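You operate a simulated robot arm through the tools that you are given. There is no shell and no other tool. Be economical: measure what you need, move in short steps, check, and stop when the job is done.

Carry out the task below with a simulated robot arm. There is one attempt and no reset: what you move stays moved.

## Task
Clamp the zone 1 strip, bend it to 15 degrees and back. From 200 mN keep it, else hold it.
Fine: knob at 0, then clamp open, before the strip comes out; green tray keeps, red tray holds.

The check looks at the end state, three seconds after you hand in, the way a careful person would. Anything else that was tipped, shoved, dropped, spilled or broken makes it a failure.

## Robot
A 7-joint arm with a two-finger parallel gripper, fixed in place. Base frame: the origin is at the foot of the arm, x ahead of it, y to its left, z up; the work surface is at about z = 870. Units: mm, degrees, N and s.
With the tool pointing down near the work surface it reaches from about 300 to 700 mm from the base axis. Its first joint turns from -66.0 to 66.0 degrees. Payload 1.57 kg.
Tool frame: the origin (TCP) lies between the finger pads and is the grasp point; the fingertips stand 30 mm ahead of it; z points along the fingers, y is the line along which they close. Largest opening 110 mm; finger width 24, thickness 12; the body of the gripper, 48 by 112 mm, starts 78 mm behind the TCP.
Orientation is that of the tool frame in the base frame, as a unit quaternion [x, y, z, w]. With the fingers straight down and closing along the base's y, the tool's x points along the base's -x, its y along +y and its z along -z.

## Interface
- The arm moves only by the tool move_arm. Its arguments are lists of equal length, an entry for each row: "slide": the shift along the tool's x, y, z in mm, a list of three; "angular": the turn, a rotation vector about the tool's x, y, z in degrees, a list of three; "fingers": the finger opening in mm, from 0 to 110. In form: {"slide": [[dx, dy, dz], ...], "angular": [[rx, ry, rz], ...], "fingers": [fingers, ...]}. A call has 1 to 10 rows; each row shifts and turns the commanded pose from where the row before left it, along the tool's axes as they then stand. Each row takes 0.2 s and may step no farther than 50 mm and 8.6 degrees from the row before; otherwise, or with a gripper value out of range, the whole call is refused. A pose out of reach is approached as far as the arm can. The call stops where the force on the tool passes 80 N (or 10 N more than at its start, if that is more) or the arm is blocked; 0.2 s more then pass. Each finger travels about 108 mm/s and halts on what it meets, pressing with about 41 N; the grip force reading is that of the motor and also rises with nothing between the fingers. The clock runs only during rows and for 0.2 s after the last one: add rows that do not move to give the fingers time. It gives the time, the measured TCP pose, the force on the tool (base axes), the opening and the grip force at its end, in the units of the frame above (readings bear some noise), with the torque about the TCP (base axes, N m) and any sound that the robot's microphone picked up.
- Cameras (640 x 400 px; columns grow to the right, rows downward): "scene" is fixed at [170.6, -390.9, 1413]; the picture's right is [0.75, -0.66, 0.00], its down [-0.33, -0.38, -0.86] and it looks along [0.57, 0.65, -0.50] (base axes); focal length 257 px, centre (320, 200). "wrist" rides on the gripper at [70, 16, -141] in the tool frame; the picture's right is [-0.23, 0.97, 0.00], its down [-0.86, -0.20, -0.48] and it looks along [-0.47, -0.11, 0.88] (tool axes); focal length 222 px, centre (320, 200). There is no depth. A picture from a camera that has moved, and an enlarged one, comes with that camera's place and axes in the base frame and with its lens.
- snapshot(camera): a new picture of that camera. It takes no simulated time.
- zoom(camera, box): a new picture of the part [left, top, right, bottom] of that camera's present view, enlarged. It takes no simulated time.
- sign_off(): hands the job in; it is judged then, once.

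Go step by step. Nothing tells you positions but the pictures and the camera data: compare them with the known pose of the tool, close in by small moves and look again before you grip or let go. The budget is 120 turns and 76 pictures, counting those below and the enlarged ones. Unless the task says otherwise, let go and move clear before handing in, and close with one line.

The tools are called after "Emit:" as name(argument=value, ...) on one line, values as JSON. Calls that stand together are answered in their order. move_arm: Moves the arm, as the interface text tells. Its arguments: {"type":"object","properties":{"slide":{"type":"array"},"angular":{"type":"array"},"fingers":{"type":"array"}},"required":["slide","angular","fingers"]} The other tools are called the same way: snapshot (camera) takes a picture; zoom (camera, box) takes an enlarged picture of a part of a camera's view; sign_off () hands the job in.

At the start:

```text
time: 0.0
ee_pos: [330.0, 22.7, 1296.7]
tool_rot: [-0.001, 1.0, 0.0, 0.0]
ft_force: [0.6, -0.6, -0.5]
moment: [0.01, -0.02, 0.0]
width: 109.9
grasp_force: 0.2
```

scene: 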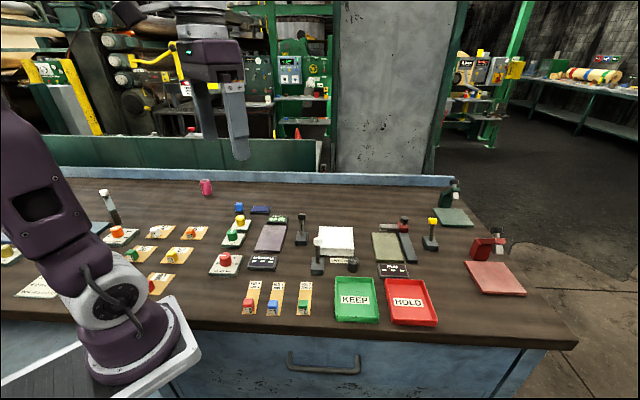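
wrist: 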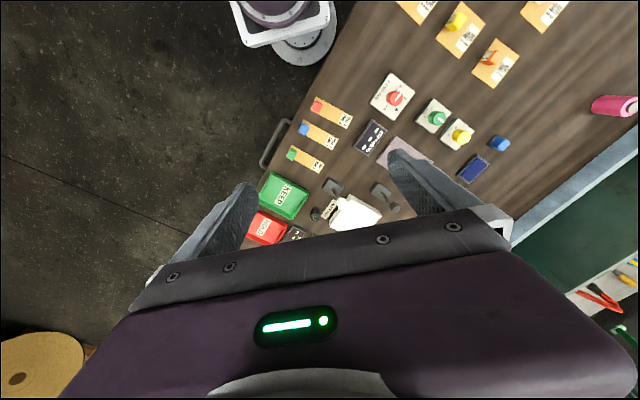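

I see a bench with strips, knobs, a white bending instrument, clamps, and the green KEEP and red HOLD trays. I'll zoom in to read labels.

Emit:
zoom(camera="scene", box=[200, 190, 440, 340])

Emit:
zoom(camera="scene", box=[230, 270, 320, 326])

Emit:
zoom(camera="scene", box=[280, 200, 440, 300])

Emit:
zoom(camera="scene", box=[0, 170, 260, 332])

```text
2.67 times, centred on (320, 265) of scene
camera zoom: at [170.6, -390.9, 1413.0], right [0.75, -0.66, 0.0], down [-0.33, -0.38, -0.86], along [0.57, 0.65, -0.5], focal length 686 px, centre (320, 27)
```

zoom: 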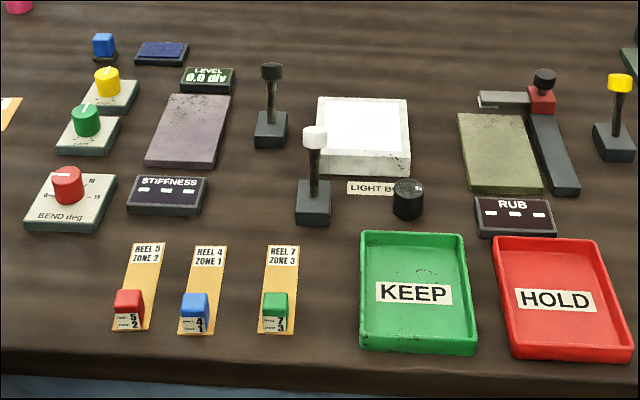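

```text
7.11 times, centred on (275, 298) of scene
camera zoom: at [170.6, -390.9, 1413.0], right [0.75, -0.66, 0.0], down [-0.33, -0.38, -0.86], along [0.57, 0.65, -0.5], focal length 1831 px, centre (640, -497)
```

zoom: 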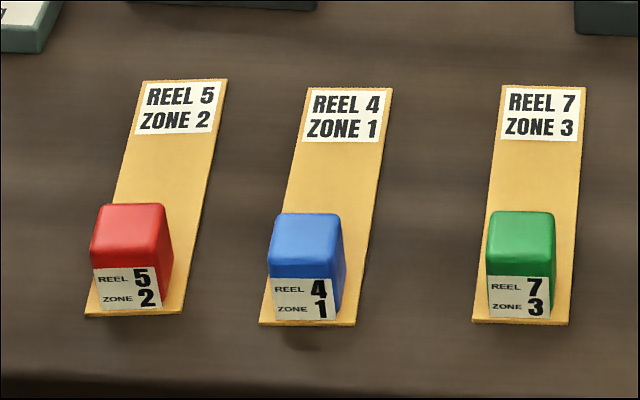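

```text
4.00 times, centred on (360, 250) of scene
camera zoom: at [170.6, -390.9, 1413.0], right [0.75, -0.66, 0.0], down [-0.33, -0.38, -0.86], along [0.57, 0.65, -0.5], focal length 1030 px, centre (160, 0)
```

zoom: 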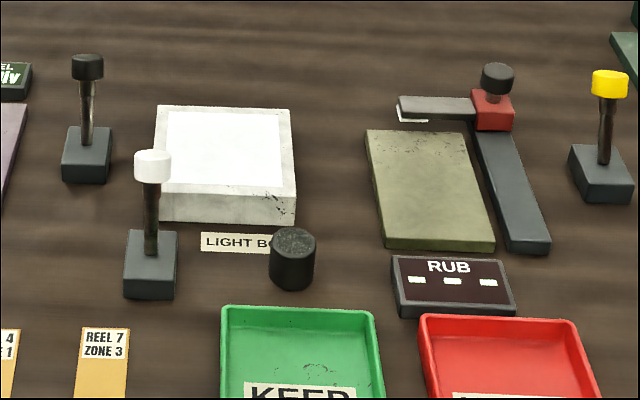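

```text
2.46 times, centred on (130, 251) of scene
camera zoom: at [170.6, -390.9, 1413.0], right [0.75, -0.66, 0.0], down [-0.33, -0.38, -0.86], along [0.57, 0.65, -0.5], focal length 634 px, centre (788, 74)
```

zoom: 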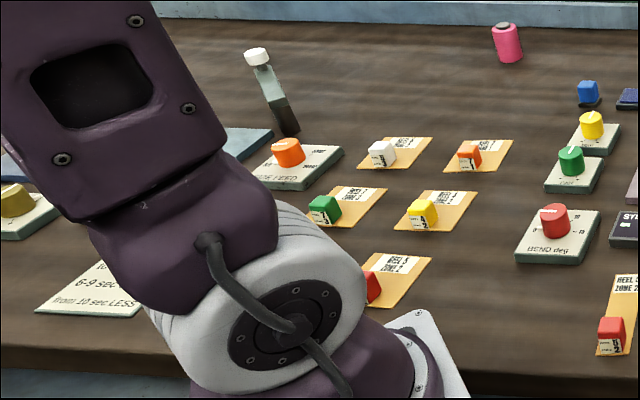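

The zone 1 strip is the narrow one with the blue handle (Reel 4, Zone 1), at about (352, -10). The stiffness station is around x 330–570, y 150–220. I'll move the wrist over it for a closer look.

Emit:
move_arm(slide=[[0, 45, 30], [0, 45, 30], [0, 45, 30], [0, 45, 30], [0, 0, 20], [0, 0, 0]], angular=[[0, 0, 0], [0, 0, 0], [0, 0, 0], [0, 0, 0], [0, 0, 0], [0, 0, 0]], fingers=[110, 110, 110, 110, 110, 110])

Emit:
snapshot(camera="wrist")

```text
refused: row 1 steps farther than a row can; nothing moved
```

```text
69 pictures are left
camera wrist: at [259.6, 39.4, 1438.5], right [0.23, 0.97, 0.0], down [0.86, -0.2, 0.48], along [0.47, -0.11, -0.88], focal length 222 px, centre (320, 200)
```

wrist: 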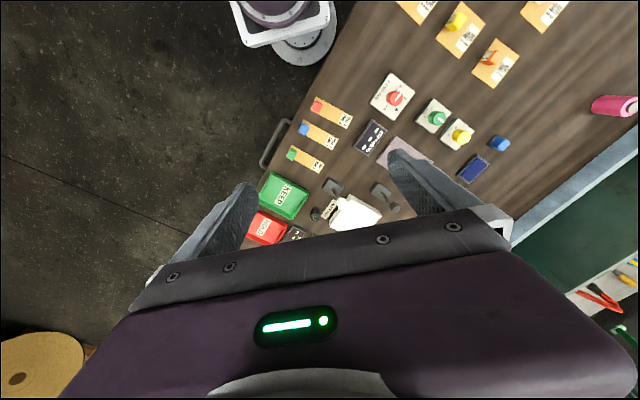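

The step was a bit too long; I'll repeat with shorter ones.

Emit:
move_arm(slide=[[0, 40, 28], [0, 40, 28], [0, 40, 28], [0, 40, 28], [0, 20, 28], [0, 0, 0]], angular=[[0, 0, 0], [0, 0, 0], [0, 0, 0], [0, 0, 0], [0, 0, 0], [0, 0, 0]], fingers=[110, 110, 110, 110, 110, 110])

Emit:
snapshot(camera="wrist")

```text
time: 1.4
ee_pos: [329.1, 203.9, 1158.1]
tool_rot: [0.0, 1.0, 0.0, -0.001]
ft_force: [0.4, 1.1, 0.1]
moment: [0.01, -0.01, -0.03]
width: 110.0
grasp_force: 0.0
```

```text
68 pictures are left
camera wrist: at [260.0, 219.8, 1298.5], right [0.23, 0.97, 0.0], down [0.86, -0.2, 0.48], along [0.47, -0.11, -0.88], focal length 222 px, centre (320, 200)
```

wrist: 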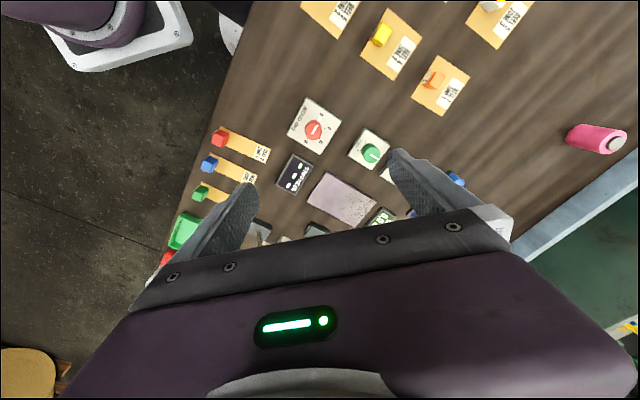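

The bench is yawed about 41° relative to the base. I'll turn the tool to align with it and centre over the stiffness station.

Emit:
move_arm(slide=[[0, 0, 0], [0, 0, 0], [0, 0, 0], [0, 0, 0], [0, 0, 0], [-24, -23, 20], [-24, -23, 20], [-25, -23, 20], [0, 0, 0]], angular=[[0, 0, -8.2], [0, 0, -8.2], [0, 0, -8.2], [0, 0, -8.2], [0, 0, -8.2], [0, 0, 0], [0, 0, 0], [0, 0, 0], [0, 0, 0]], fingers=[110, 110, 110, 110, 110, 110, 110, 110, 110])

Emit:
snapshot(camera="wrist")

```text
time: 3.4
ee_pos: [430.0, 199.2, 1095.8]
tool_rot: [-0.351, 0.936, -0.001, 0.0]
ft_force: [-0.1, 0.2, 0.4]
moment: [0.01, -0.02, 0.05]
width: 110.0
grasp_force: 0.1
```

```text
67 pictures are left
camera wrist: at [367.6, 165.9, 1237.7], right [-0.47, 0.88, 0.0], down [0.78, 0.41, 0.48], along [0.42, 0.22, -0.88], focal length 222 px, centre (320, 200)
```

wrist: 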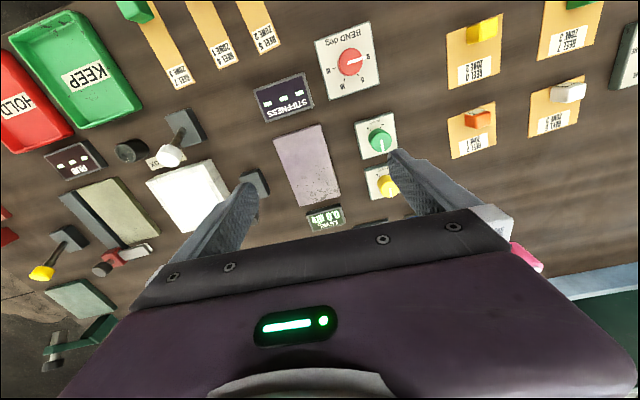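

Good view. Zooming for labels and the clamp.

Emit:
zoom(camera="wrist", box=[230, 10, 422, 130])

Emit:
zoom(camera="wrist", box=[230, 110, 422, 230])

Emit:
zoom(camera="scene", box=[205, 200, 325, 275])

```text
3.33 times, centred on (326, 70) of wrist
camera zoom: at [367.6, 165.9, 1237.7], right [-0.47, 0.88, 0.0], down [0.78, 0.41, 0.48], along [0.42, 0.22, -0.88], focal length 740 px, centre (300, 633)
```

zoom: 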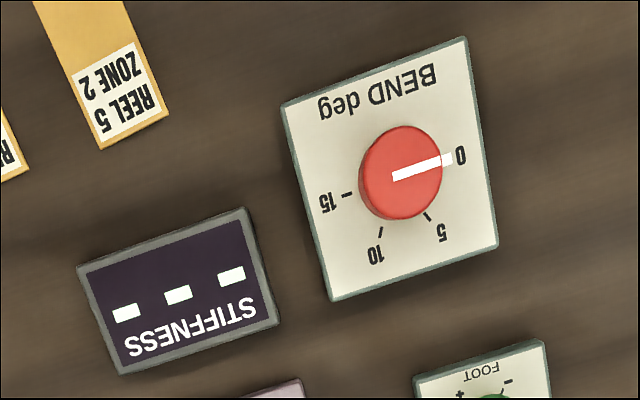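

```text
3.33 times, centred on (326, 170) of wrist
camera zoom: at [367.6, 165.9, 1237.7], right [-0.47, 0.88, 0.0], down [0.78, 0.41, 0.48], along [0.42, 0.22, -0.88], focal length 740 px, centre (300, 300)
```

zoom: 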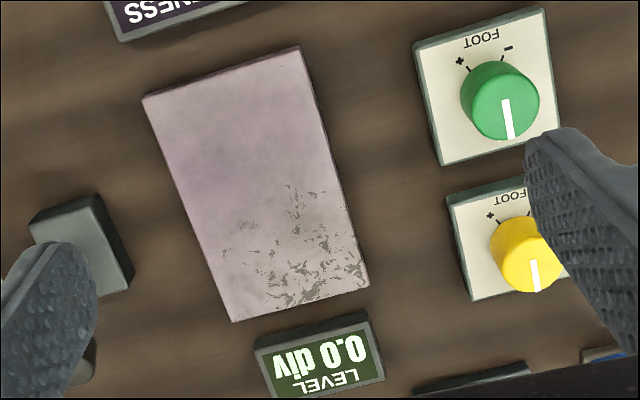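

```text
5.33 times, centred on (265, 238) of scene
camera zoom: at [170.6, -390.9, 1413.0], right [0.75, -0.66, 0.0], down [-0.33, -0.38, -0.86], along [0.57, 0.65, -0.5], focal length 1373 px, centre (613, 0)
```

zoom: 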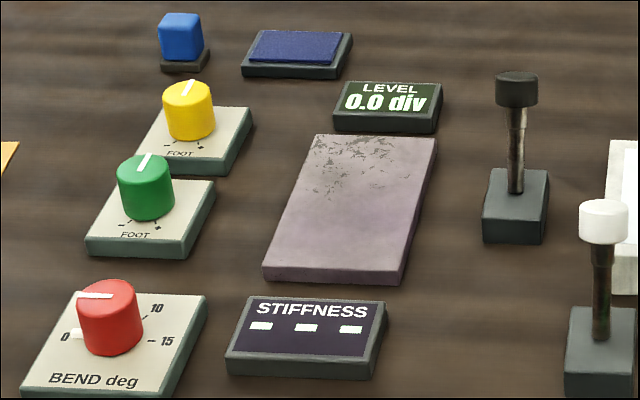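

Knob is at 0 (scale 0→15 over roughly 180° clockwise seen from above), plate centre is about (497, 213), and the black-topped lever beside it is likely the clamp. Now to the strip for a closer look.

Emit:
move_arm(slide=[[0, 0, 0], [30.5, -18, 16], [30.5, -18, 16], [30.5, -18, 16], [30.5, -18, 16], [30, -18, 16], [30, -18, 15], [0, 0, 0]], angular=[[0, 0, -3.3], [0, 0, 0], [0, 0, 0], [0, 0, 0], [0, 0, 0], [0, 0, 0], [0, 0, 0], [0, 0, 0]], fingers=[110, 110, 110, 110, 80, 60, 50, 50])

Emit:
snapshot(camera="wrist")

```text
time: 5.2
ee_pos: [370.7, -6.8, 1001.5]
tool_rot: [-0.378, 0.926, 0.0, 0.0]
ft_force: [0.2, 0.7, -0.5]
moment: [0.01, 0.03, 0.0]
width: 50.4
grasp_force: 0.0
```

```text
63 pictures are left
camera wrist: at [310.7, -42.5, 1142.9], right [-0.52, 0.85, 0.0], down [0.75, 0.46, 0.48], along [0.41, 0.25, -0.88], focal length 222 px, centre (320, 200)
```

wrist: 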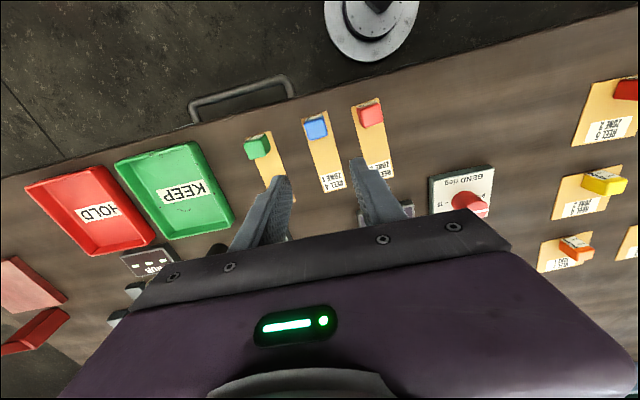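

The blue handle lies about 25 mm behind the TCP along the strip axis, and the yaw is aligned. I'll zoom to measure it.

Emit:
zoom(camera="wrist", box=[240, 90, 400, 190])

```text
4.00 times, centred on (320, 140) of wrist
camera zoom: at [310.7, -42.5, 1142.9], right [-0.52, 0.85, 0.0], down [0.75, 0.46, 0.48], along [0.41, 0.25, -0.88], focal length 888 px, centre (320, 440)
```

zoom: 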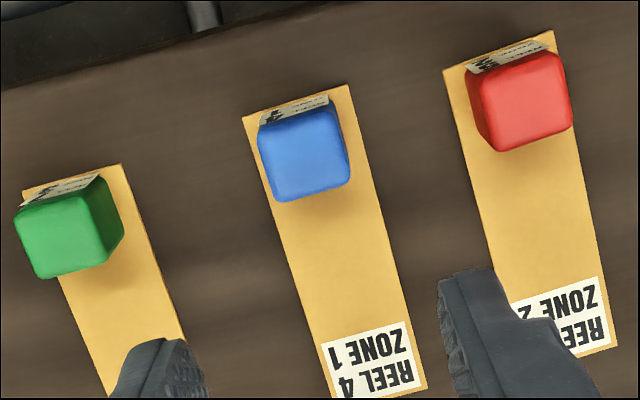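

Descending over the handle partway, then checking.

Emit:
move_arm(slide=[[12, 0.6, 0], [12, 0.6, 0], [0, 0, 35], [0, 0, 35], [0, 0, 0]], angular=[[0, 0, 0], [0, 0, 0], [0, 0, 0], [0, 0, 0], [0, 0, 0]], fingers=[50, 50, 50, 50, 50])

Emit:
snapshot(camera="wrist")

Emit:
zoom(camera="scene", box=[220, 240, 340, 315])

```text
time: 6.4
ee_pos: [355.8, -20.6, 929.9]
tool_rot: [-0.377, 0.926, 0.0, 0.0]
ft_force: [0.3, -0.1, 0.1]
moment: [0.0, 0.0, -0.02]
width: 50.2
grasp_force: 0.1
```

```text
61 pictures are left
camera wrist: at [295.5, -58.4, 1071.4], right [-0.52, 0.86, 0.0], down [0.75, 0.46, 0.48], along [0.41, 0.25, -0.88], focal length 222 px, centre (320, 200)
```

wrist: 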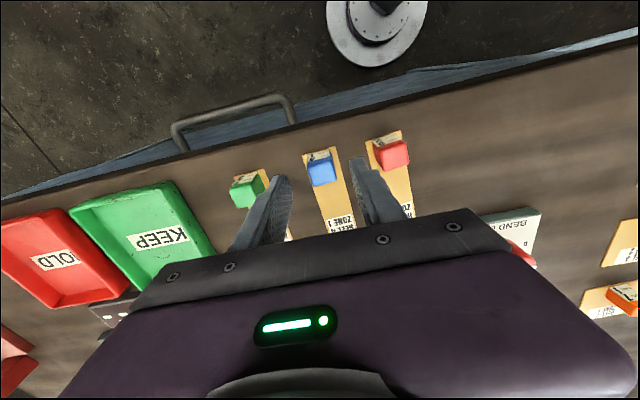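

```text
5.33 times, centred on (280, 278) of scene
camera zoom: at [170.6, -390.9, 1413.0], right [0.75, -0.66, 0.0], down [-0.33, -0.38, -0.86], along [0.57, 0.65, -0.5], focal length 1373 px, centre (533, -213)
```

zoom: 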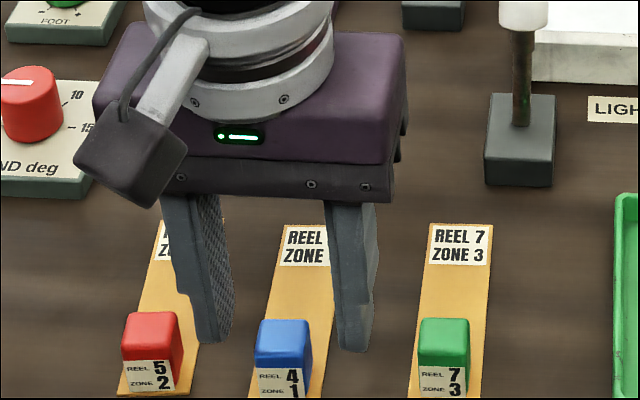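

Another ~6 mm back and down, then grip.

Emit:
move_arm(slide=[[6, 0.8, 0], [0, 0, 12], [0, 0, 10], [0, 0, 0]], angular=[[0, 0, 0], [0, 0, 0], [0, 0, 0], [0, 0, 0]], fingers=[50, 50, 50, 50])

Emit:
zoom(camera="scene", box=[230, 270, 320, 326])

Emit:
zoom(camera="wrist", box=[240, 120, 400, 220])

```text
time: 7.4
ee_pos: [351.7, -24.4, 909.1]
tool_rot: [-0.377, 0.926, 0.0, 0.0]
ft_force: [0.1, 0.5, 0.7]
moment: [-0.01, 0.0, -0.01]
width: 50.1
grasp_force: 0.0
```

```text
7.11 times, centred on (275, 298) of scene
camera zoom: at [170.6, -390.9, 1413.0], right [0.75, -0.66, 0.0], down [-0.33, -0.38, -0.86], along [0.57, 0.65, -0.5], focal length 1831 px, centre (640, -497)
```

zoom: 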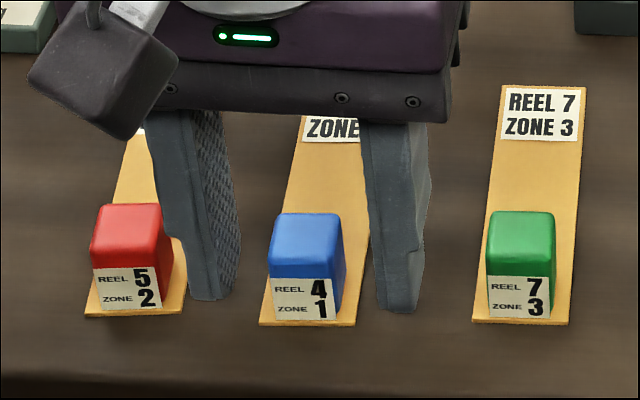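

```text
4.00 times, centred on (320, 170) of wrist
camera zoom: at [290.7, -61.6, 1051.3], right [-0.52, 0.86, 0.0], down [0.75, 0.46, 0.48], along [0.41, 0.25, -0.88], focal length 888 px, centre (320, 320)
```

zoom: 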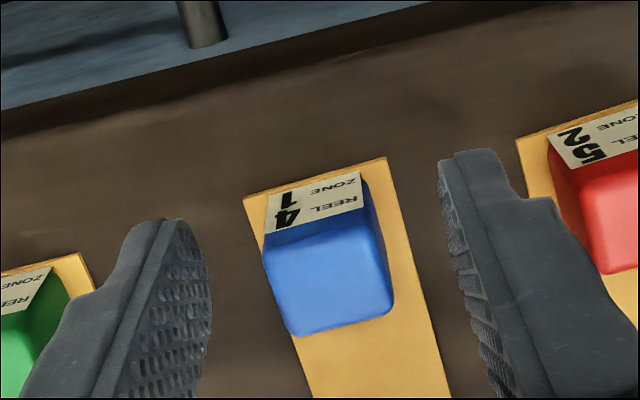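

The fingers straddle the handle; gripping.

Emit:
move_arm(slide=[[-2, 0, 3], [0, 0, 0], [0, 0, 0], [0, 0, 0], [0, 0, 0]], angular=[[0, 0, 0], [0, 0, 0], [0, 0, 0], [0, 0, 0], [0, 0, 0]], fingers=[50, 35, 15, 15, 15])

Emit:
zoom(camera="scene", box=[230, 270, 320, 326])

```text
time: 8.6
ee_pos: [351.9, -23.3, 906.8]
tool_rot: [-0.377, 0.926, 0.0, 0.0]
ft_force: [0.2, 0.6, 1.7]
moment: [-0.01, -0.01, -0.02]
width: 20.7
grasp_force: 33.4
```

```text
7.11 times, centred on (275, 298) of scene
camera zoom: at [170.6, -390.9, 1413.0], right [0.75, -0.66, 0.0], down [-0.33, -0.38, -0.86], along [0.57, 0.65, -0.5], focal length 1831 px, centre (640, -497)
```

zoom: 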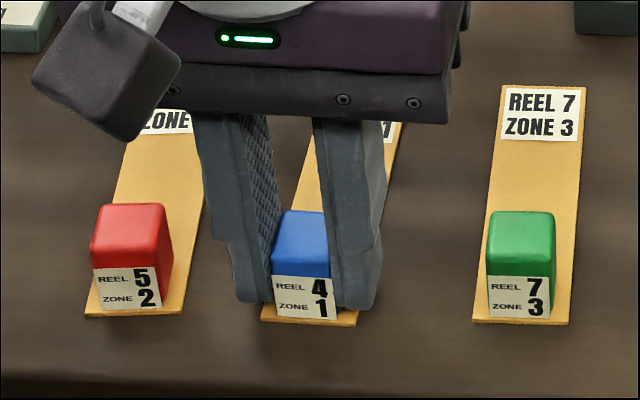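

Gripped. Lift and carry toward the plate at a safe height.

Emit:
move_arm(slide=[[0, 0, -30], [0, 0, -40], [0, 0, -40], [-38.8, 11.2, 0], [-38.8, 11.2, 0], [-38.8, 11.2, 0], [-38.8, 11.3, 0], [-30, 11.3, 0], [0, 11.3, 0], [0, 0, 0]], angular=[[0, 0, 0], [0, 0, 0], [0, 0, 0], [0, 0, 0], [0, 0, 0], [0, 0, 0], [0, 0, 0], [0, 0, 0], [0, 0, 0], [0, 0, 0]], fingers=[15, 15, 15, 15, 15, 15, 15, 15, 15, 15])

Emit:
snapshot(camera="wrist")

Emit:
snapshot(camera="scene")

```text
time: 10.8
ee_pos: [438.1, 152.9, 1016.2]
tool_rot: [-0.378, 0.926, 0.0, 0.001]
ft_force: [-1.1, -0.7, -1.1]
moment: [-0.05, -0.01, -0.01]
width: 20.8
grasp_force: 34.8
```

```text
56 pictures are left
camera wrist: at [378.3, 116.9, 1158.0], right [-0.52, 0.86, 0.0], down [0.75, 0.45, 0.48], along [0.41, 0.25, -0.88], focal length 222 px, centre (320, 200)
```

wrist: 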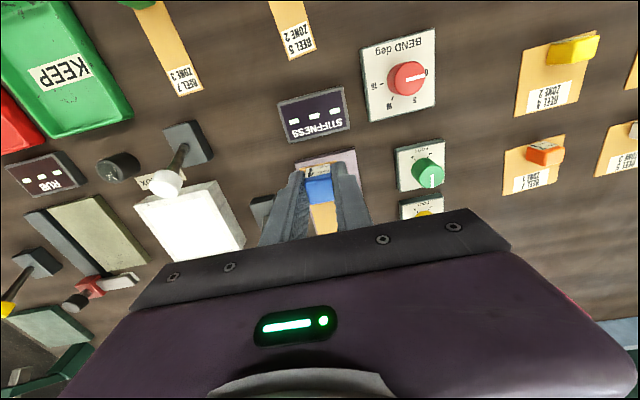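

```text
55 pictures are left
```

scene: 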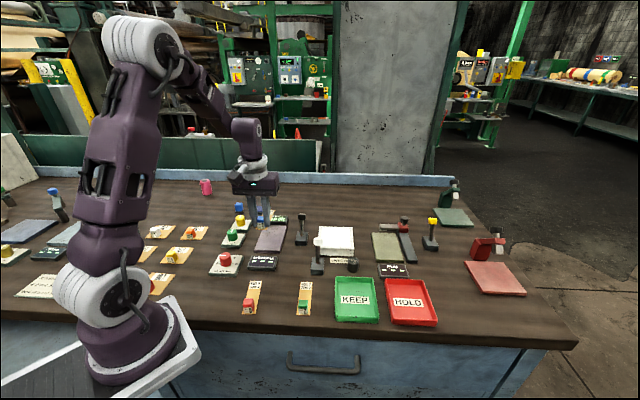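

Carrying fine. Zoom to measure the plate's near edge relative to the camera.

Emit:
zoom(camera="wrist", box=[240, 130, 400, 230])

Emit:
zoom(camera="scene", box=[210, 180, 330, 255])

```text
4.00 times, centred on (320, 180) of wrist
camera zoom: at [378.3, 116.9, 1158.0], right [-0.52, 0.86, 0.0], down [0.75, 0.45, 0.48], along [0.41, 0.25, -0.88], focal length 888 px, centre (320, 280)
```

zoom: 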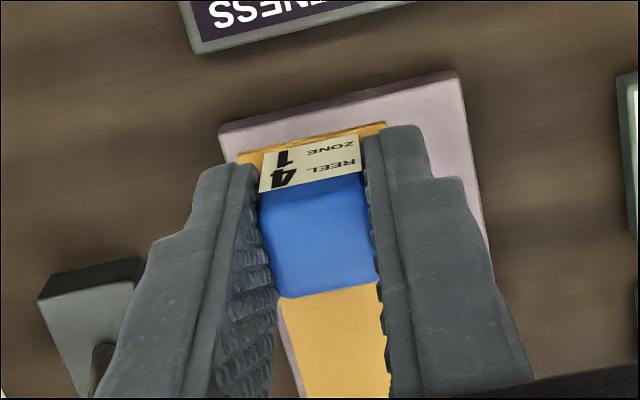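

```text
5.33 times, centred on (270, 218) of scene
camera zoom: at [170.6, -390.9, 1413.0], right [0.75, -0.66, 0.0], down [-0.33, -0.38, -0.86], along [0.57, 0.65, -0.5], focal length 1373 px, centre (587, 107)
```

zoom: 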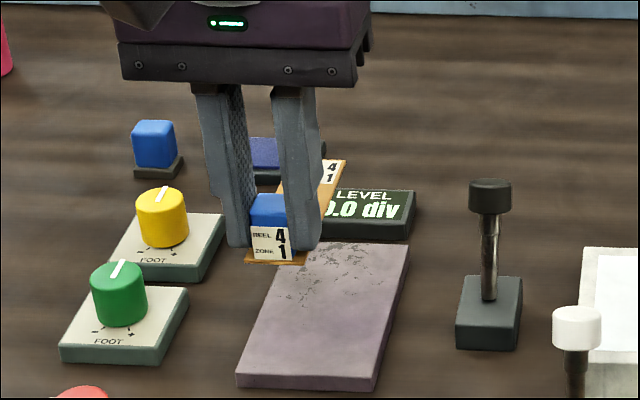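

Plate near edge is 17 mm ahead of the TCP and laterally centred. Advance 46 mm to centre the strip, then lower.

Emit:
move_arm(slide=[[-23, 1, 0], [-23, 0.5, 0], [0, 0, 30], [0, 0, 30], [0, 0, 20], [0, 0, 0]], angular=[[0, 0, 0], [0, 0, 0], [0, 0, 0], [0, 0, 0], [0, 0, 0], [0, 0, 0]], fingers=[15, 15, 15, 15, 15, 15])

Emit:
zoom(camera="scene", box=[210, 190, 330, 265])

Emit:
snapshot(camera="wrist")

```text
time: 12.2
ee_pos: [468.2, 188.8, 936.0]
tool_rot: [-0.377, 0.926, -0.001, 0.0]
ft_force: [1.1, 0.2, -0.3]
moment: [0.0, 0.0, 0.03]
width: 20.9
grasp_force: 34.3
```

```text
5.33 times, centred on (270, 228) of scene
camera zoom: at [170.6, -390.9, 1413.0], right [0.75, -0.66, 0.0], down [-0.33, -0.38, -0.86], along [0.57, 0.65, -0.5], focal length 1373 px, centre (587, 53)
```

zoom: 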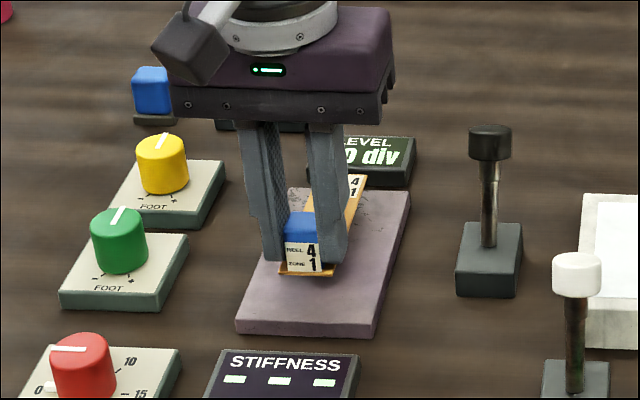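

```text
51 pictures are left
camera wrist: at [408.6, 151.1, 1077.4], right [-0.52, 0.86, 0.0], down [0.75, 0.45, 0.48], along [0.41, 0.25, -0.88], focal length 222 px, centre (320, 200)
```

wrist: 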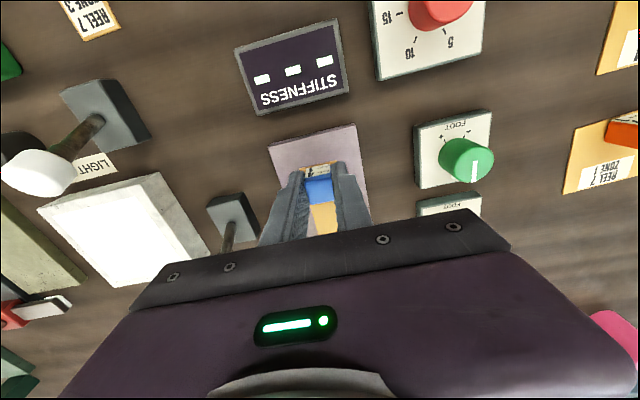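

Centred on the plate. Lowering gently to contact.

Emit:
move_arm(slide=[[0, 0, 6], [0, 0, 4], [0, 0, 2], [0, 0, 0]], angular=[[0, 0, 0], [0, 0, 0], [0, 0, 0], [0, 0, 0]], fingers=[15, 15, 15, 15])

Emit:
zoom(camera="scene", box=[240, 215, 300, 252])

```text
time: 13.2
ee_pos: [469.4, 187.5, 923.7]
tool_rot: [-0.377, 0.926, -0.001, 0.0]
ft_force: [0.5, 0.2, -1.3]
moment: [0.0, 0.0, -0.01]
width: 20.5
grasp_force: 34.7
```

```text
10.67 times, centred on (270, 234) of scene
camera zoom: at [170.6, -390.9, 1413.0], right [0.75, -0.66, 0.0], down [-0.33, -0.38, -0.86], along [0.57, 0.65, -0.5], focal length 2746 px, centre (853, -157)
```

zoom: 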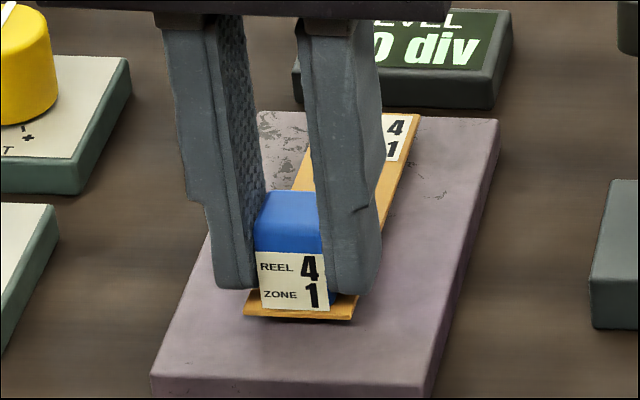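

Emit:
move_arm(slide=[[0, 0, 2], [0, 0, 1], [0, 0, 1], [0, 0, 0]], angular=[[0, 0, 0], [0, 0, 0], [0, 0, 0], [0, 0, 0]], fingers=[15, 15, 15, 15])

Emit:
zoom(camera="scene", box=[240, 215, 300, 252])

```text
time: 14.2
ee_pos: [468.8, 186.6, 921.2]
tool_rot: [-0.378, 0.926, 0.0, 0.0]
ft_force: [-0.3, -0.6, -1.3]
moment: [0.01, -0.01, 0.01]
width: 20.5
grasp_force: 34.4
```

```text
10.67 times, centred on (270, 234) of scene
camera zoom: at [170.6, -390.9, 1413.0], right [0.75, -0.66, 0.0], down [-0.33, -0.38, -0.86], along [0.57, 0.65, -0.5], focal length 2746 px, centre (853, -157)
```

zoom: 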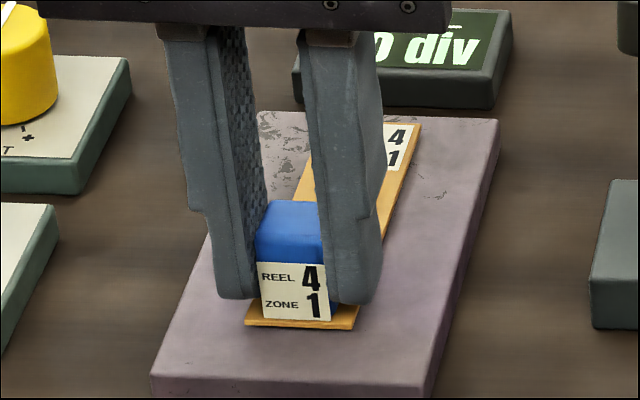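

Emit:
move_arm(slide=[[0, 0, 1], [0, 0, 1], [0, 0, 0]], angular=[[0, 0, 0], [0, 0, 0], [0, 0, 0]], fingers=[15, 15, 15])

```text
time: 15.0
ee_pos: [470.3, 187.7, 918.4]
tool_rot: [-0.377, 0.926, 0.0, 0.0]
ft_force: [-0.5, -0.9, 2.1]
moment: [0.04, -0.06, 0.0]
width: 21.0
grasp_force: 34.3
```

Light contact shows on the force reading. One more mm, then release and rise.

Emit:
move_arm(slide=[[0, 0, 0.6], [0, 0, 0], [0, 0, 0], [0, 0, 0]], angular=[[0, 0, 0], [0, 0, 0], [0, 0, 0], [0, 0, 0]], fingers=[15, 24, 35, 45])

Emit:
move_arm(slide=[[0, 0, -25], [0, 0, -40], [0, 0, -40], [25, 20, 0], [30, 20, 0], [0, 0, 0]], angular=[[0, 0, 0], [0, 0, 0], [0, 0, 0], [0, 0, 0], [0, 0, 0], [0, 0, 0]], fingers=[45, 45, 30, 5, 0, 0])

Emit:
snapshot(camera="wrist")

Emit:
zoom(camera="scene", box=[210, 190, 330, 265])

```text
time: 16.0
ee_pos: [470.2, 188.6, 918.8]
tool_rot: [-0.378, 0.926, -0.001, 0.0]
ft_force: [0.5, -0.5, -0.1]
moment: [0.01, -0.02, 0.0]
width: 44.9
grasp_force: 0.0
```

```text
time: 17.4
ee_pos: [401.8, 176.1, 1023.8]
tool_rot: [-0.377, 0.926, 0.0, 0.001]
ft_force: [0.3, 0.3, 1.3]
moment: [0.03, 0.01, 0.0]
width: 0.2
grasp_force: 20.6
```

```text
48 pictures are left
camera wrist: at [341.4, 139.7, 1164.5], right [-0.52, 0.86, 0.0], down [0.75, 0.46, 0.48], along [0.41, 0.25, -0.88], focal length 222 px, centre (320, 200)
```

wrist: 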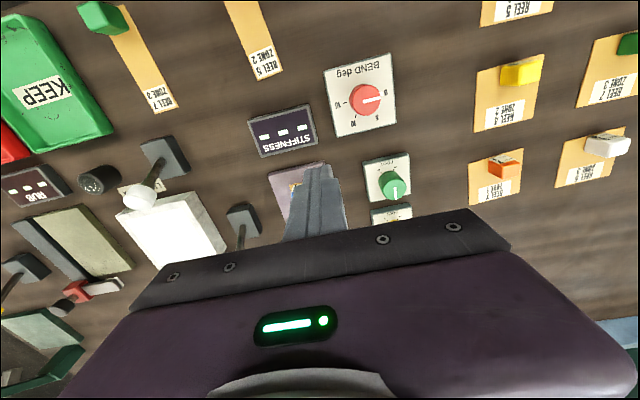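

```text
5.33 times, centred on (270, 228) of scene
camera zoom: at [170.6, -390.9, 1413.0], right [0.75, -0.66, 0.0], down [-0.33, -0.38, -0.86], along [0.57, 0.65, -0.5], focal length 1373 px, centre (587, 53)
```

zoom: 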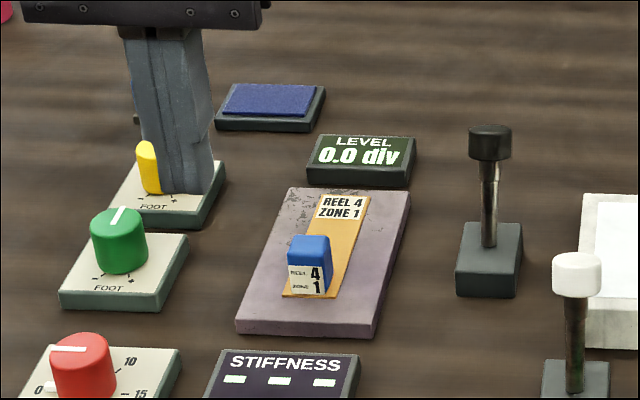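

Strip is lying flat on the plate with the level still at 0.0. Now to look closely at the black-topped lever.

Emit:
move_arm(slide=[[0, 0, -40], [-28, -25.7, 0], [-28, -25.7, 0], [-28, -25.7, 0], [-28, -25.7, 0], [-28, -25.7, 0], [0, 0, 0]], angular=[[0, 0, 0], [0, 0, 0], [0, 0, 0], [0, 0, 0], [0, 0, 0], [0, 0, 0], [0, 0, 0]], fingers=[0, 0, 0, 0, 0, 0, 0])

Emit:
snapshot(camera="wrist")

Emit:
zoom(camera="scene", box=[280, 190, 352, 235])

```text
time: 19.0
ee_pos: [593.2, 183.9, 1060.7]
tool_rot: [-0.378, 0.926, -0.001, -0.001]
ft_force: [0.1, 0.2, -0.5]
moment: [0.0, -0.01, 0.0]
width: 0.0
grasp_force: 21.4
```

```text
46 pictures are left
camera wrist: at [532.9, 147.7, 1203.4], right [-0.52, 0.86, 0.0], down [0.75, 0.46, 0.48], along [0.41, 0.25, -0.88], focal length 222 px, centre (320, 200)
```

wrist: 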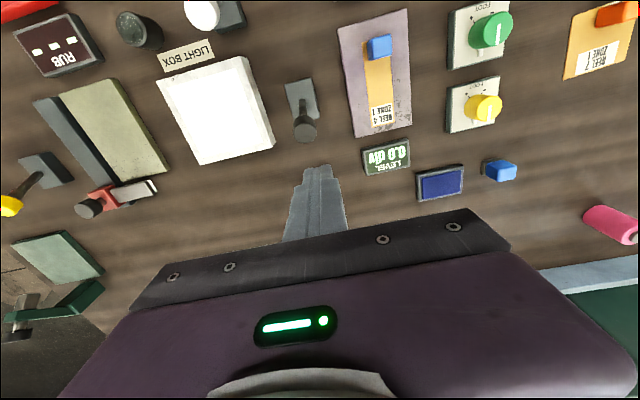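

```text
8.89 times, centred on (316, 212) of scene
camera zoom: at [170.6, -390.9, 1413.0], right [0.75, -0.66, 0.0], down [-0.33, -0.38, -0.86], along [0.57, 0.65, -0.5], focal length 2288 px, centre (356, 89)
```

zoom: 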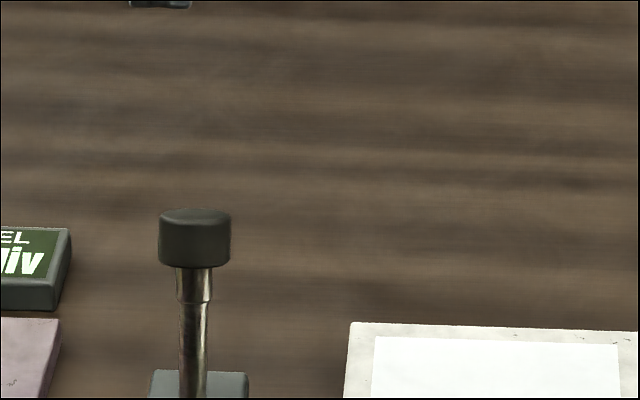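

The black lever leans ~17° to the back: knob about (578, 156, 960), base about (563, 139). I'll come down behind it with closed fingers.

Emit:
move_arm(slide=[[-10, -9.8, 0], [0, 0, 43], [0, 0, 0]], angular=[[0, 0, 0], [0, 0, 0], [0, 0, 0]], fingers=[0, 0, 0])

Emit:
zoom(camera="wrist", box=[220, 80, 420, 205])

Emit:
zoom(camera="scene", box=[270, 190, 350, 240])

```text
time: 19.8
ee_pos: [605.3, 185.9, 1020.1]
tool_rot: [-0.377, 0.926, 0.0, -0.001]
ft_force: [-0.6, -1.0, -0.1]
moment: [0.01, 0.0, 0.01]
width: 0.2
grasp_force: 21.2
```

```text
3.20 times, centred on (320, 142) of wrist
camera zoom: at [545.6, 149.8, 1160.7], right [-0.52, 0.86, 0.0], down [0.75, 0.45, 0.48], along [0.41, 0.25, -0.88], focal length 711 px, centre (320, 384)
```

zoom: 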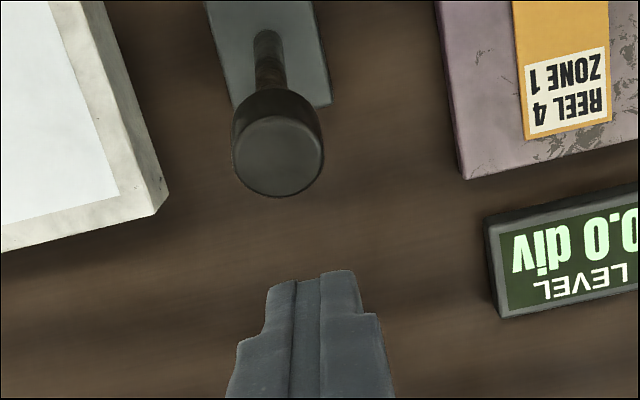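

```text
8.00 times, centred on (310, 215) of scene
camera zoom: at [170.6, -390.9, 1413.0], right [0.75, -0.66, 0.0], down [-0.33, -0.38, -0.86], along [0.57, 0.65, -0.5], focal length 2060 px, centre (400, 80)
```

zoom: 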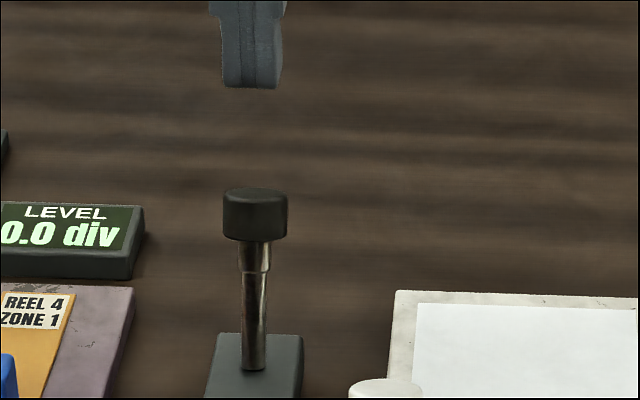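

The knob is 37 mm in front of the fingers. Descending to knob height and starting to push forward.

Emit:
move_arm(slide=[[0, -2, 25], [0, 0, 20], [0, 0, 0], [10, 0, 0], [8, 0, 0], [8, 0, 0], [8, 0, 0], [0, 0, 0]], angular=[[0, 0, 0], [0, 0, 0], [0, 0, 0], [0, 0, 0], [0, 0, 0], [0, 0, 0], [0, 0, 0], [0, 0, 0]], fingers=[0, 0, 0, 0, 0, 0, 0, 0])

Emit:
zoom(camera="scene", box=[240, 180, 352, 250])

```text
time: 21.6
ee_pos: [582.5, 159.2, 975.5]
tool_rot: [-0.376, 0.926, 0.0, 0.0]
ft_force: [0.3, 0.6, -1.0]
moment: [0.0, -0.02, 0.04]
width: 0.0
grasp_force: 21.8
```

```text
5.71 times, centred on (296, 215) of scene
camera zoom: at [170.6, -390.9, 1413.0], right [0.75, -0.66, 0.0], down [-0.33, -0.38, -0.86], along [0.57, 0.65, -0.5], focal length 1471 px, centre (457, 114)
```

zoom: 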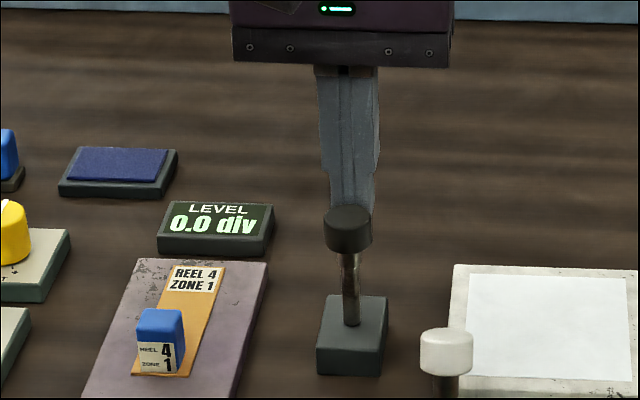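

The lever is moving freely. Keep pushing forward.

Emit:
move_arm(slide=[[8, 0, 0], [8, 0, 1], [8, 0, 2], [0, 0, 0]], angular=[[0, 0, 0], [0, 0, 0], [0, 0, 0], [0, 0, 0]], fingers=[0, 0, 0, 0])

Emit:
zoom(camera="scene", box=[240, 190, 352, 260])

```text
time: 22.6
ee_pos: [566.4, 144.4, 972.9]
tool_rot: [-0.378, 0.926, 0.0, 0.001]
ft_force: [5.4, 4.3, 1.0]
moment: [0.09, -0.15, 0.04]
width: 0.3
grasp_force: 21.0
```

```text
5.71 times, centred on (296, 225) of scene
camera zoom: at [170.7, -390.8, 1413.0], right [0.75, -0.66, 0.0], down [-0.33, -0.38, -0.86], along [0.57, 0.65, -0.5], focal length 1471 px, centre (457, 57)
```

zoom: 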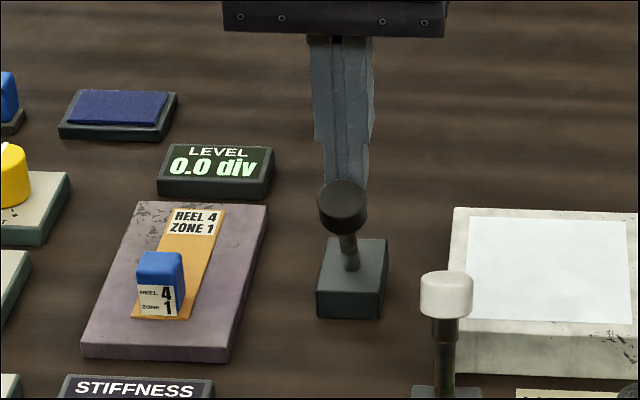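

Emit:
move_arm(slide=[[4, 0, 0], [4, 0, 1], [0, 0, 0]], angular=[[0, 0, 0], [0, 0, 0], [0, 0, 0]], fingers=[0, 0, 0])

Emit:
zoom(camera="scene", box=[230, 200, 342, 270])

```text
time: 23.4
ee_pos: [564.3, 142.7, 972.2]
tool_rot: [-0.378, 0.926, 0.002, 0.008]
ft_force: [31.6, 44.8, -3.3]
moment: [1.28, -0.94, -0.05]
width: 0.0
grasp_force: 21.4
```

```text
5.71 times, centred on (286, 235) of scene
camera zoom: at [171.6, -389.6, 1413.3], right [0.75, -0.66, 0.0], down [-0.34, -0.38, -0.86], along [0.57, 0.65, -0.5], focal length 1471 px, centre (514, 0)
```

zoom: 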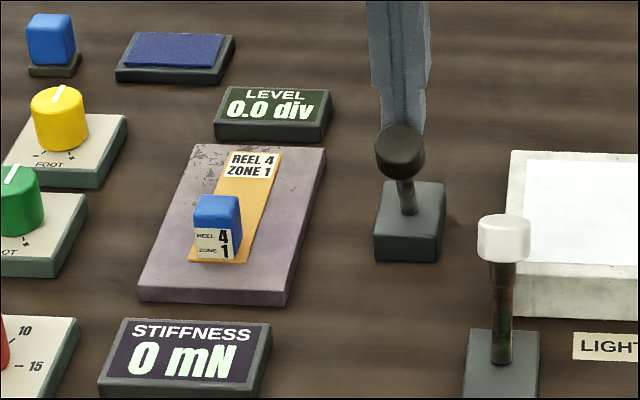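

Clamp is closed: the display reads 0 mN. Back off the lever, rise and go to the BEND knob.

Emit:
move_arm(slide=[[-20, 0, 0], [-5, 0, -35], [0, 0, -35], [20.3, 32.7, 0], [20.3, 32.7, 0], [20.3, 32.7, 0], [20.3, 32.7, 0], [20.3, 32.7, 0], [38, 32.7, 0], [0, 0, 0]], angular=[[0, 0, 0], [0, 0, 0], [0, 0, 0], [0, 0, 0], [0, 0, 0], [0, 0, 0], [0, 0, 0], [0, 0, 0], [0, 0, 0], [0, 0, 0]], fingers=[0, 0, 0, 0, 10, 20, 30, 45, 55, 55])

Emit:
snapshot(camera="wrist")

Emit:
zoom(camera="scene", box=[205, 200, 325, 275])

```text
refused: row 9 steps farther than a row can; nothing moved
```

```text
39 pictures are left
camera wrist: at [502.7, 103.2, 1112.9], right [-0.52, 0.85, 0.0], down [0.74, 0.45, 0.49], along [0.42, 0.26, -0.87], focal length 222 px, centre (320, 200)
```

wrist: 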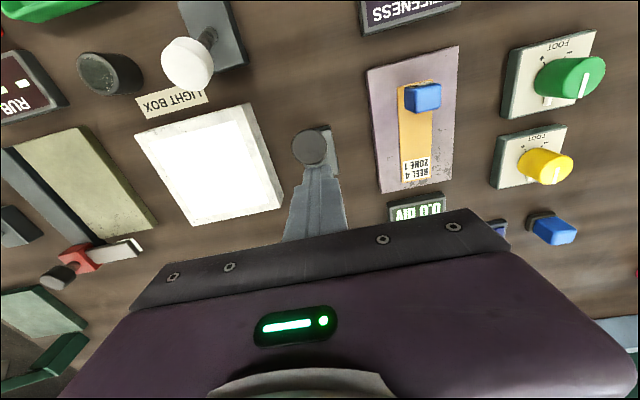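

```text
5.33 times, centred on (265, 238) of scene
camera zoom: at [171.6, -389.6, 1413.3], right [0.75, -0.66, 0.0], down [-0.34, -0.38, -0.86], along [0.57, 0.65, -0.5], focal length 1373 px, centre (613, 0)
```

zoom: 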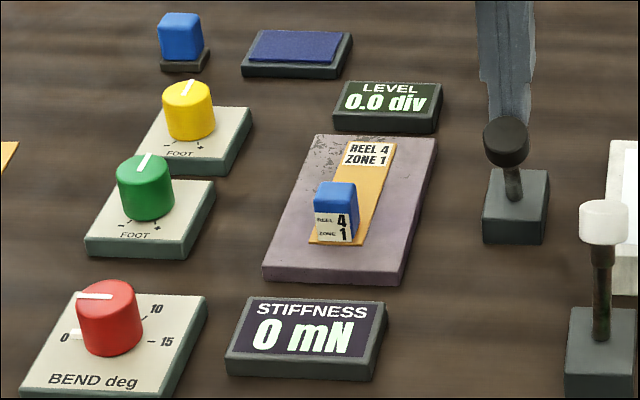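

Emit:
move_arm(slide=[[-20, 0, 0], [-5, 0, -35], [0, 0, -35], [20.3, 32.7, 0], [20.3, 32.7, 0], [20.3, 32.7, 0], [20.3, 32.7, 0], [28, 32.7, 0], [32, 32.7, 0], [0, 0, 0]], angular=[[0, 0, 0], [0, 0, 0], [0, 0, 0], [0, 0, 0], [0, 0, 0], [0, 0, 0], [0, 0, 0], [0, 0, 0], [0, 0, 0], [0, 0, 0]], fingers=[0, 0, 0, 0, 10, 20, 30, 45, 55, 55])

Emit:
snapshot(camera="wrist")

```text
time: 25.6
ee_pos: [341.7, 193.7, 1044.8]
tool_rot: [-0.377, 0.926, 0.0, 0.0]
ft_force: [-0.8, -0.2, -0.2]
moment: [0.01, -0.04, 0.0]
width: 55.1
grasp_force: 0.2
```

```text
37 pictures are left
camera wrist: at [281.1, 156.0, 1186.2], right [-0.52, 0.86, 0.0], down [0.75, 0.46, 0.48], along [0.41, 0.25, -0.88], focal length 222 px, centre (320, 200)
```

wrist: 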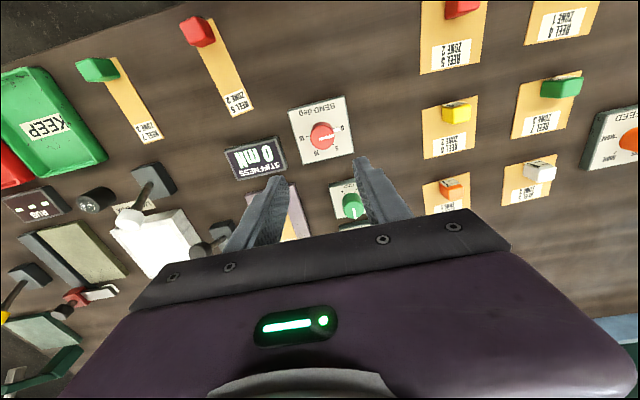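

The knob sits 10 mm behind and 3 mm left of the TCP. I'll centre over it and pre-rotate the wrist about 60° so a 180° clockwise turn is available, then descend partway.

Emit:
move_arm(slide=[[9.8, 3, 0], [0, 0, 10], [0, 0, 10], [0, 0, 10], [0, 0, 10], [0, 0, 10], [0, 0, 25], [0, 0, 20], [0, 0, 0]], angular=[[0, 0, 0], [0, 0, -8.5], [0, 0, -8.5], [0, 0, -8.5], [0, 0, -8.5], [0, 0, -8.5], [0, 0, -8.5], [0, 0, -8.5], [0, 0, 0]], fingers=[55, 55, 55, 55, 55, 55, 55, 55, 55])

Emit:
zoom(camera="wrist", box=[200, 80, 440, 230])

Emit:
zoom(camera="scene", box=[180, 210, 300, 285])

```text
time: 27.6
ee_pos: [332.2, 190.5, 943.0]
tool_rot: [0.789, -0.615, 0.001, 0.0]
ft_force: [-0.2, 0.1, -0.1]
moment: [-0.02, 0.03, -0.02]
width: 55.0
grasp_force: 0.0
```

```text
2.67 times, centred on (320, 155) of wrist
camera zoom: at [332.9, 118.8, 1086.2], right [-1.0, -0.01, 0.0], down [-0.01, 0.88, 0.48], along [-0.01, 0.48, -0.88], focal length 592 px, centre (320, 320)
```

zoom: 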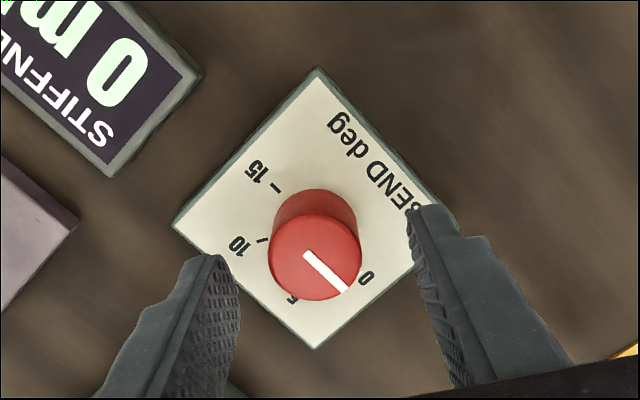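

```text
5.33 times, centred on (240, 248) of scene
camera zoom: at [170.6, -390.9, 1413.0], right [0.75, -0.66, 0.0], down [-0.33, -0.38, -0.86], along [0.57, 0.65, -0.5], focal length 1373 px, centre (747, -53)
```

zoom: 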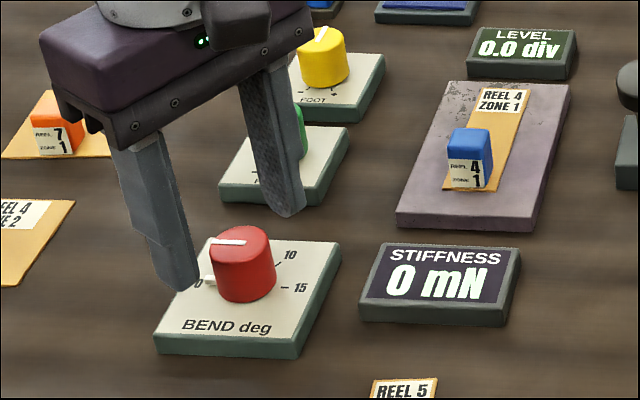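

Small correction, descend around the knob and grip.

Emit:
move_arm(slide=[[-2.3, -3, 0], [0, 0, 13], [0, 0, 12], [0, 0, 0], [0, 0, 0], [0, 0, 0], [0, 0, 0]], angular=[[0, 0, 0], [0, 0, 0], [0, 0, 0], [0, 0, 0], [0, 0, 0], [0, 0, 0], [0, 0, 0]], fingers=[55, 55, 55, 45, 35, 25, 25])

Emit:
zoom(camera="scene", box=[180, 210, 300, 285])

```text
time: 29.2
ee_pos: [333.2, 191.5, 919.9]
tool_rot: [0.788, -0.616, 0.0, 0.0]
ft_force: [-9.4, -0.8, -3.5]
moment: [0.01, 0.07, -0.01]
width: 32.5
grasp_force: 5.3
```

```text
5.33 times, centred on (240, 248) of scene
camera zoom: at [170.4, -390.9, 1413.0], right [0.75, -0.66, 0.0], down [-0.33, -0.38, -0.86], along [0.57, 0.65, -0.5], focal length 1373 px, centre (747, -53)
```

zoom: 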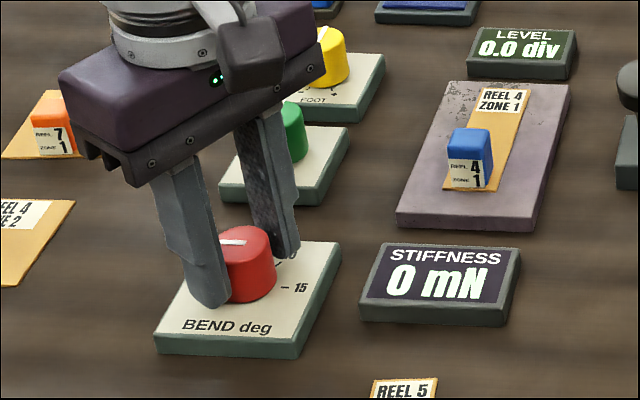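

One finger touched first; shift 2 mm to relieve and let the grip finish.

Emit:
move_arm(slide=[[0, 2, 0], [0, 0, 0], [0, 0, 0]], angular=[[0, 0, 0], [0, 0, 0], [0, 0, 0]], fingers=[25, 22, 22])

```text
time: 30.0
ee_pos: [331.6, 192.2, 921.1]
tool_rot: [0.787, -0.617, -0.001, 0.0]
ft_force: [-0.7, -0.5, 0.8]
moment: [-0.69, 0.32, -0.03]
width: 29.5
grasp_force: 38.5
```

Gripped cleanly. Turn clockwise 85°.

Emit:
move_arm(slide=[[0, 0, 0], [0, 0, 0], [0, 0, 0], [0, 0, 0], [0, 0, 0], [0, 0, 0], [0, 0, 0], [0, 0, 0], [0, 0, 0], [0, 0, 0]], angular=[[0, 0, 8.5], [0, 0, 8.5], [0, 0, 8.5], [0, 0, 8.5], [0, 0, 8.5], [0, 0, 8.5], [0, 0, 8.5], [0, 0, 8.5], [0, 0, 8.5], [0, 0, 8.5]], fingers=[22, 22, 22, 22, 22, 22, 22, 22, 22, 22])

Emit:
zoom(camera="scene", box=[180, 210, 300, 285])

```text
time: 32.2
ee_pos: [330.1, 189.7, 921.4]
tool_rot: [-0.162, 0.987, -0.001, -0.002]
ft_force: [24.7, -31.6, -11.6]
moment: [0.04, -0.76, -0.02]
width: 29.5
grasp_force: 38.6
```

```text
5.33 times, centred on (240, 248) of scene
camera zoom: at [171.3, -391.7, 1412.7], right [0.75, -0.66, 0.0], down [-0.34, -0.38, -0.86], along [0.57, 0.65, -0.5], focal length 1373 px, centre (747, -53)
```

zoom: 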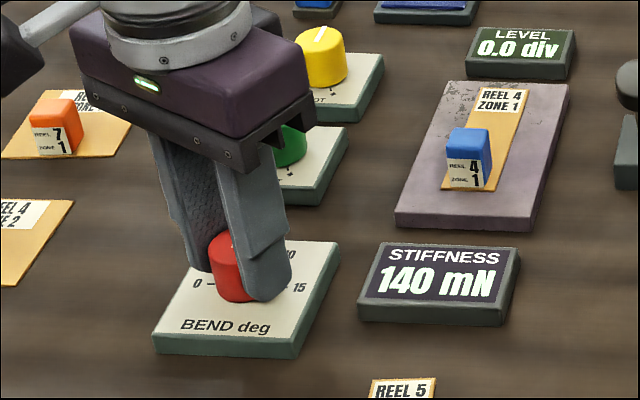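

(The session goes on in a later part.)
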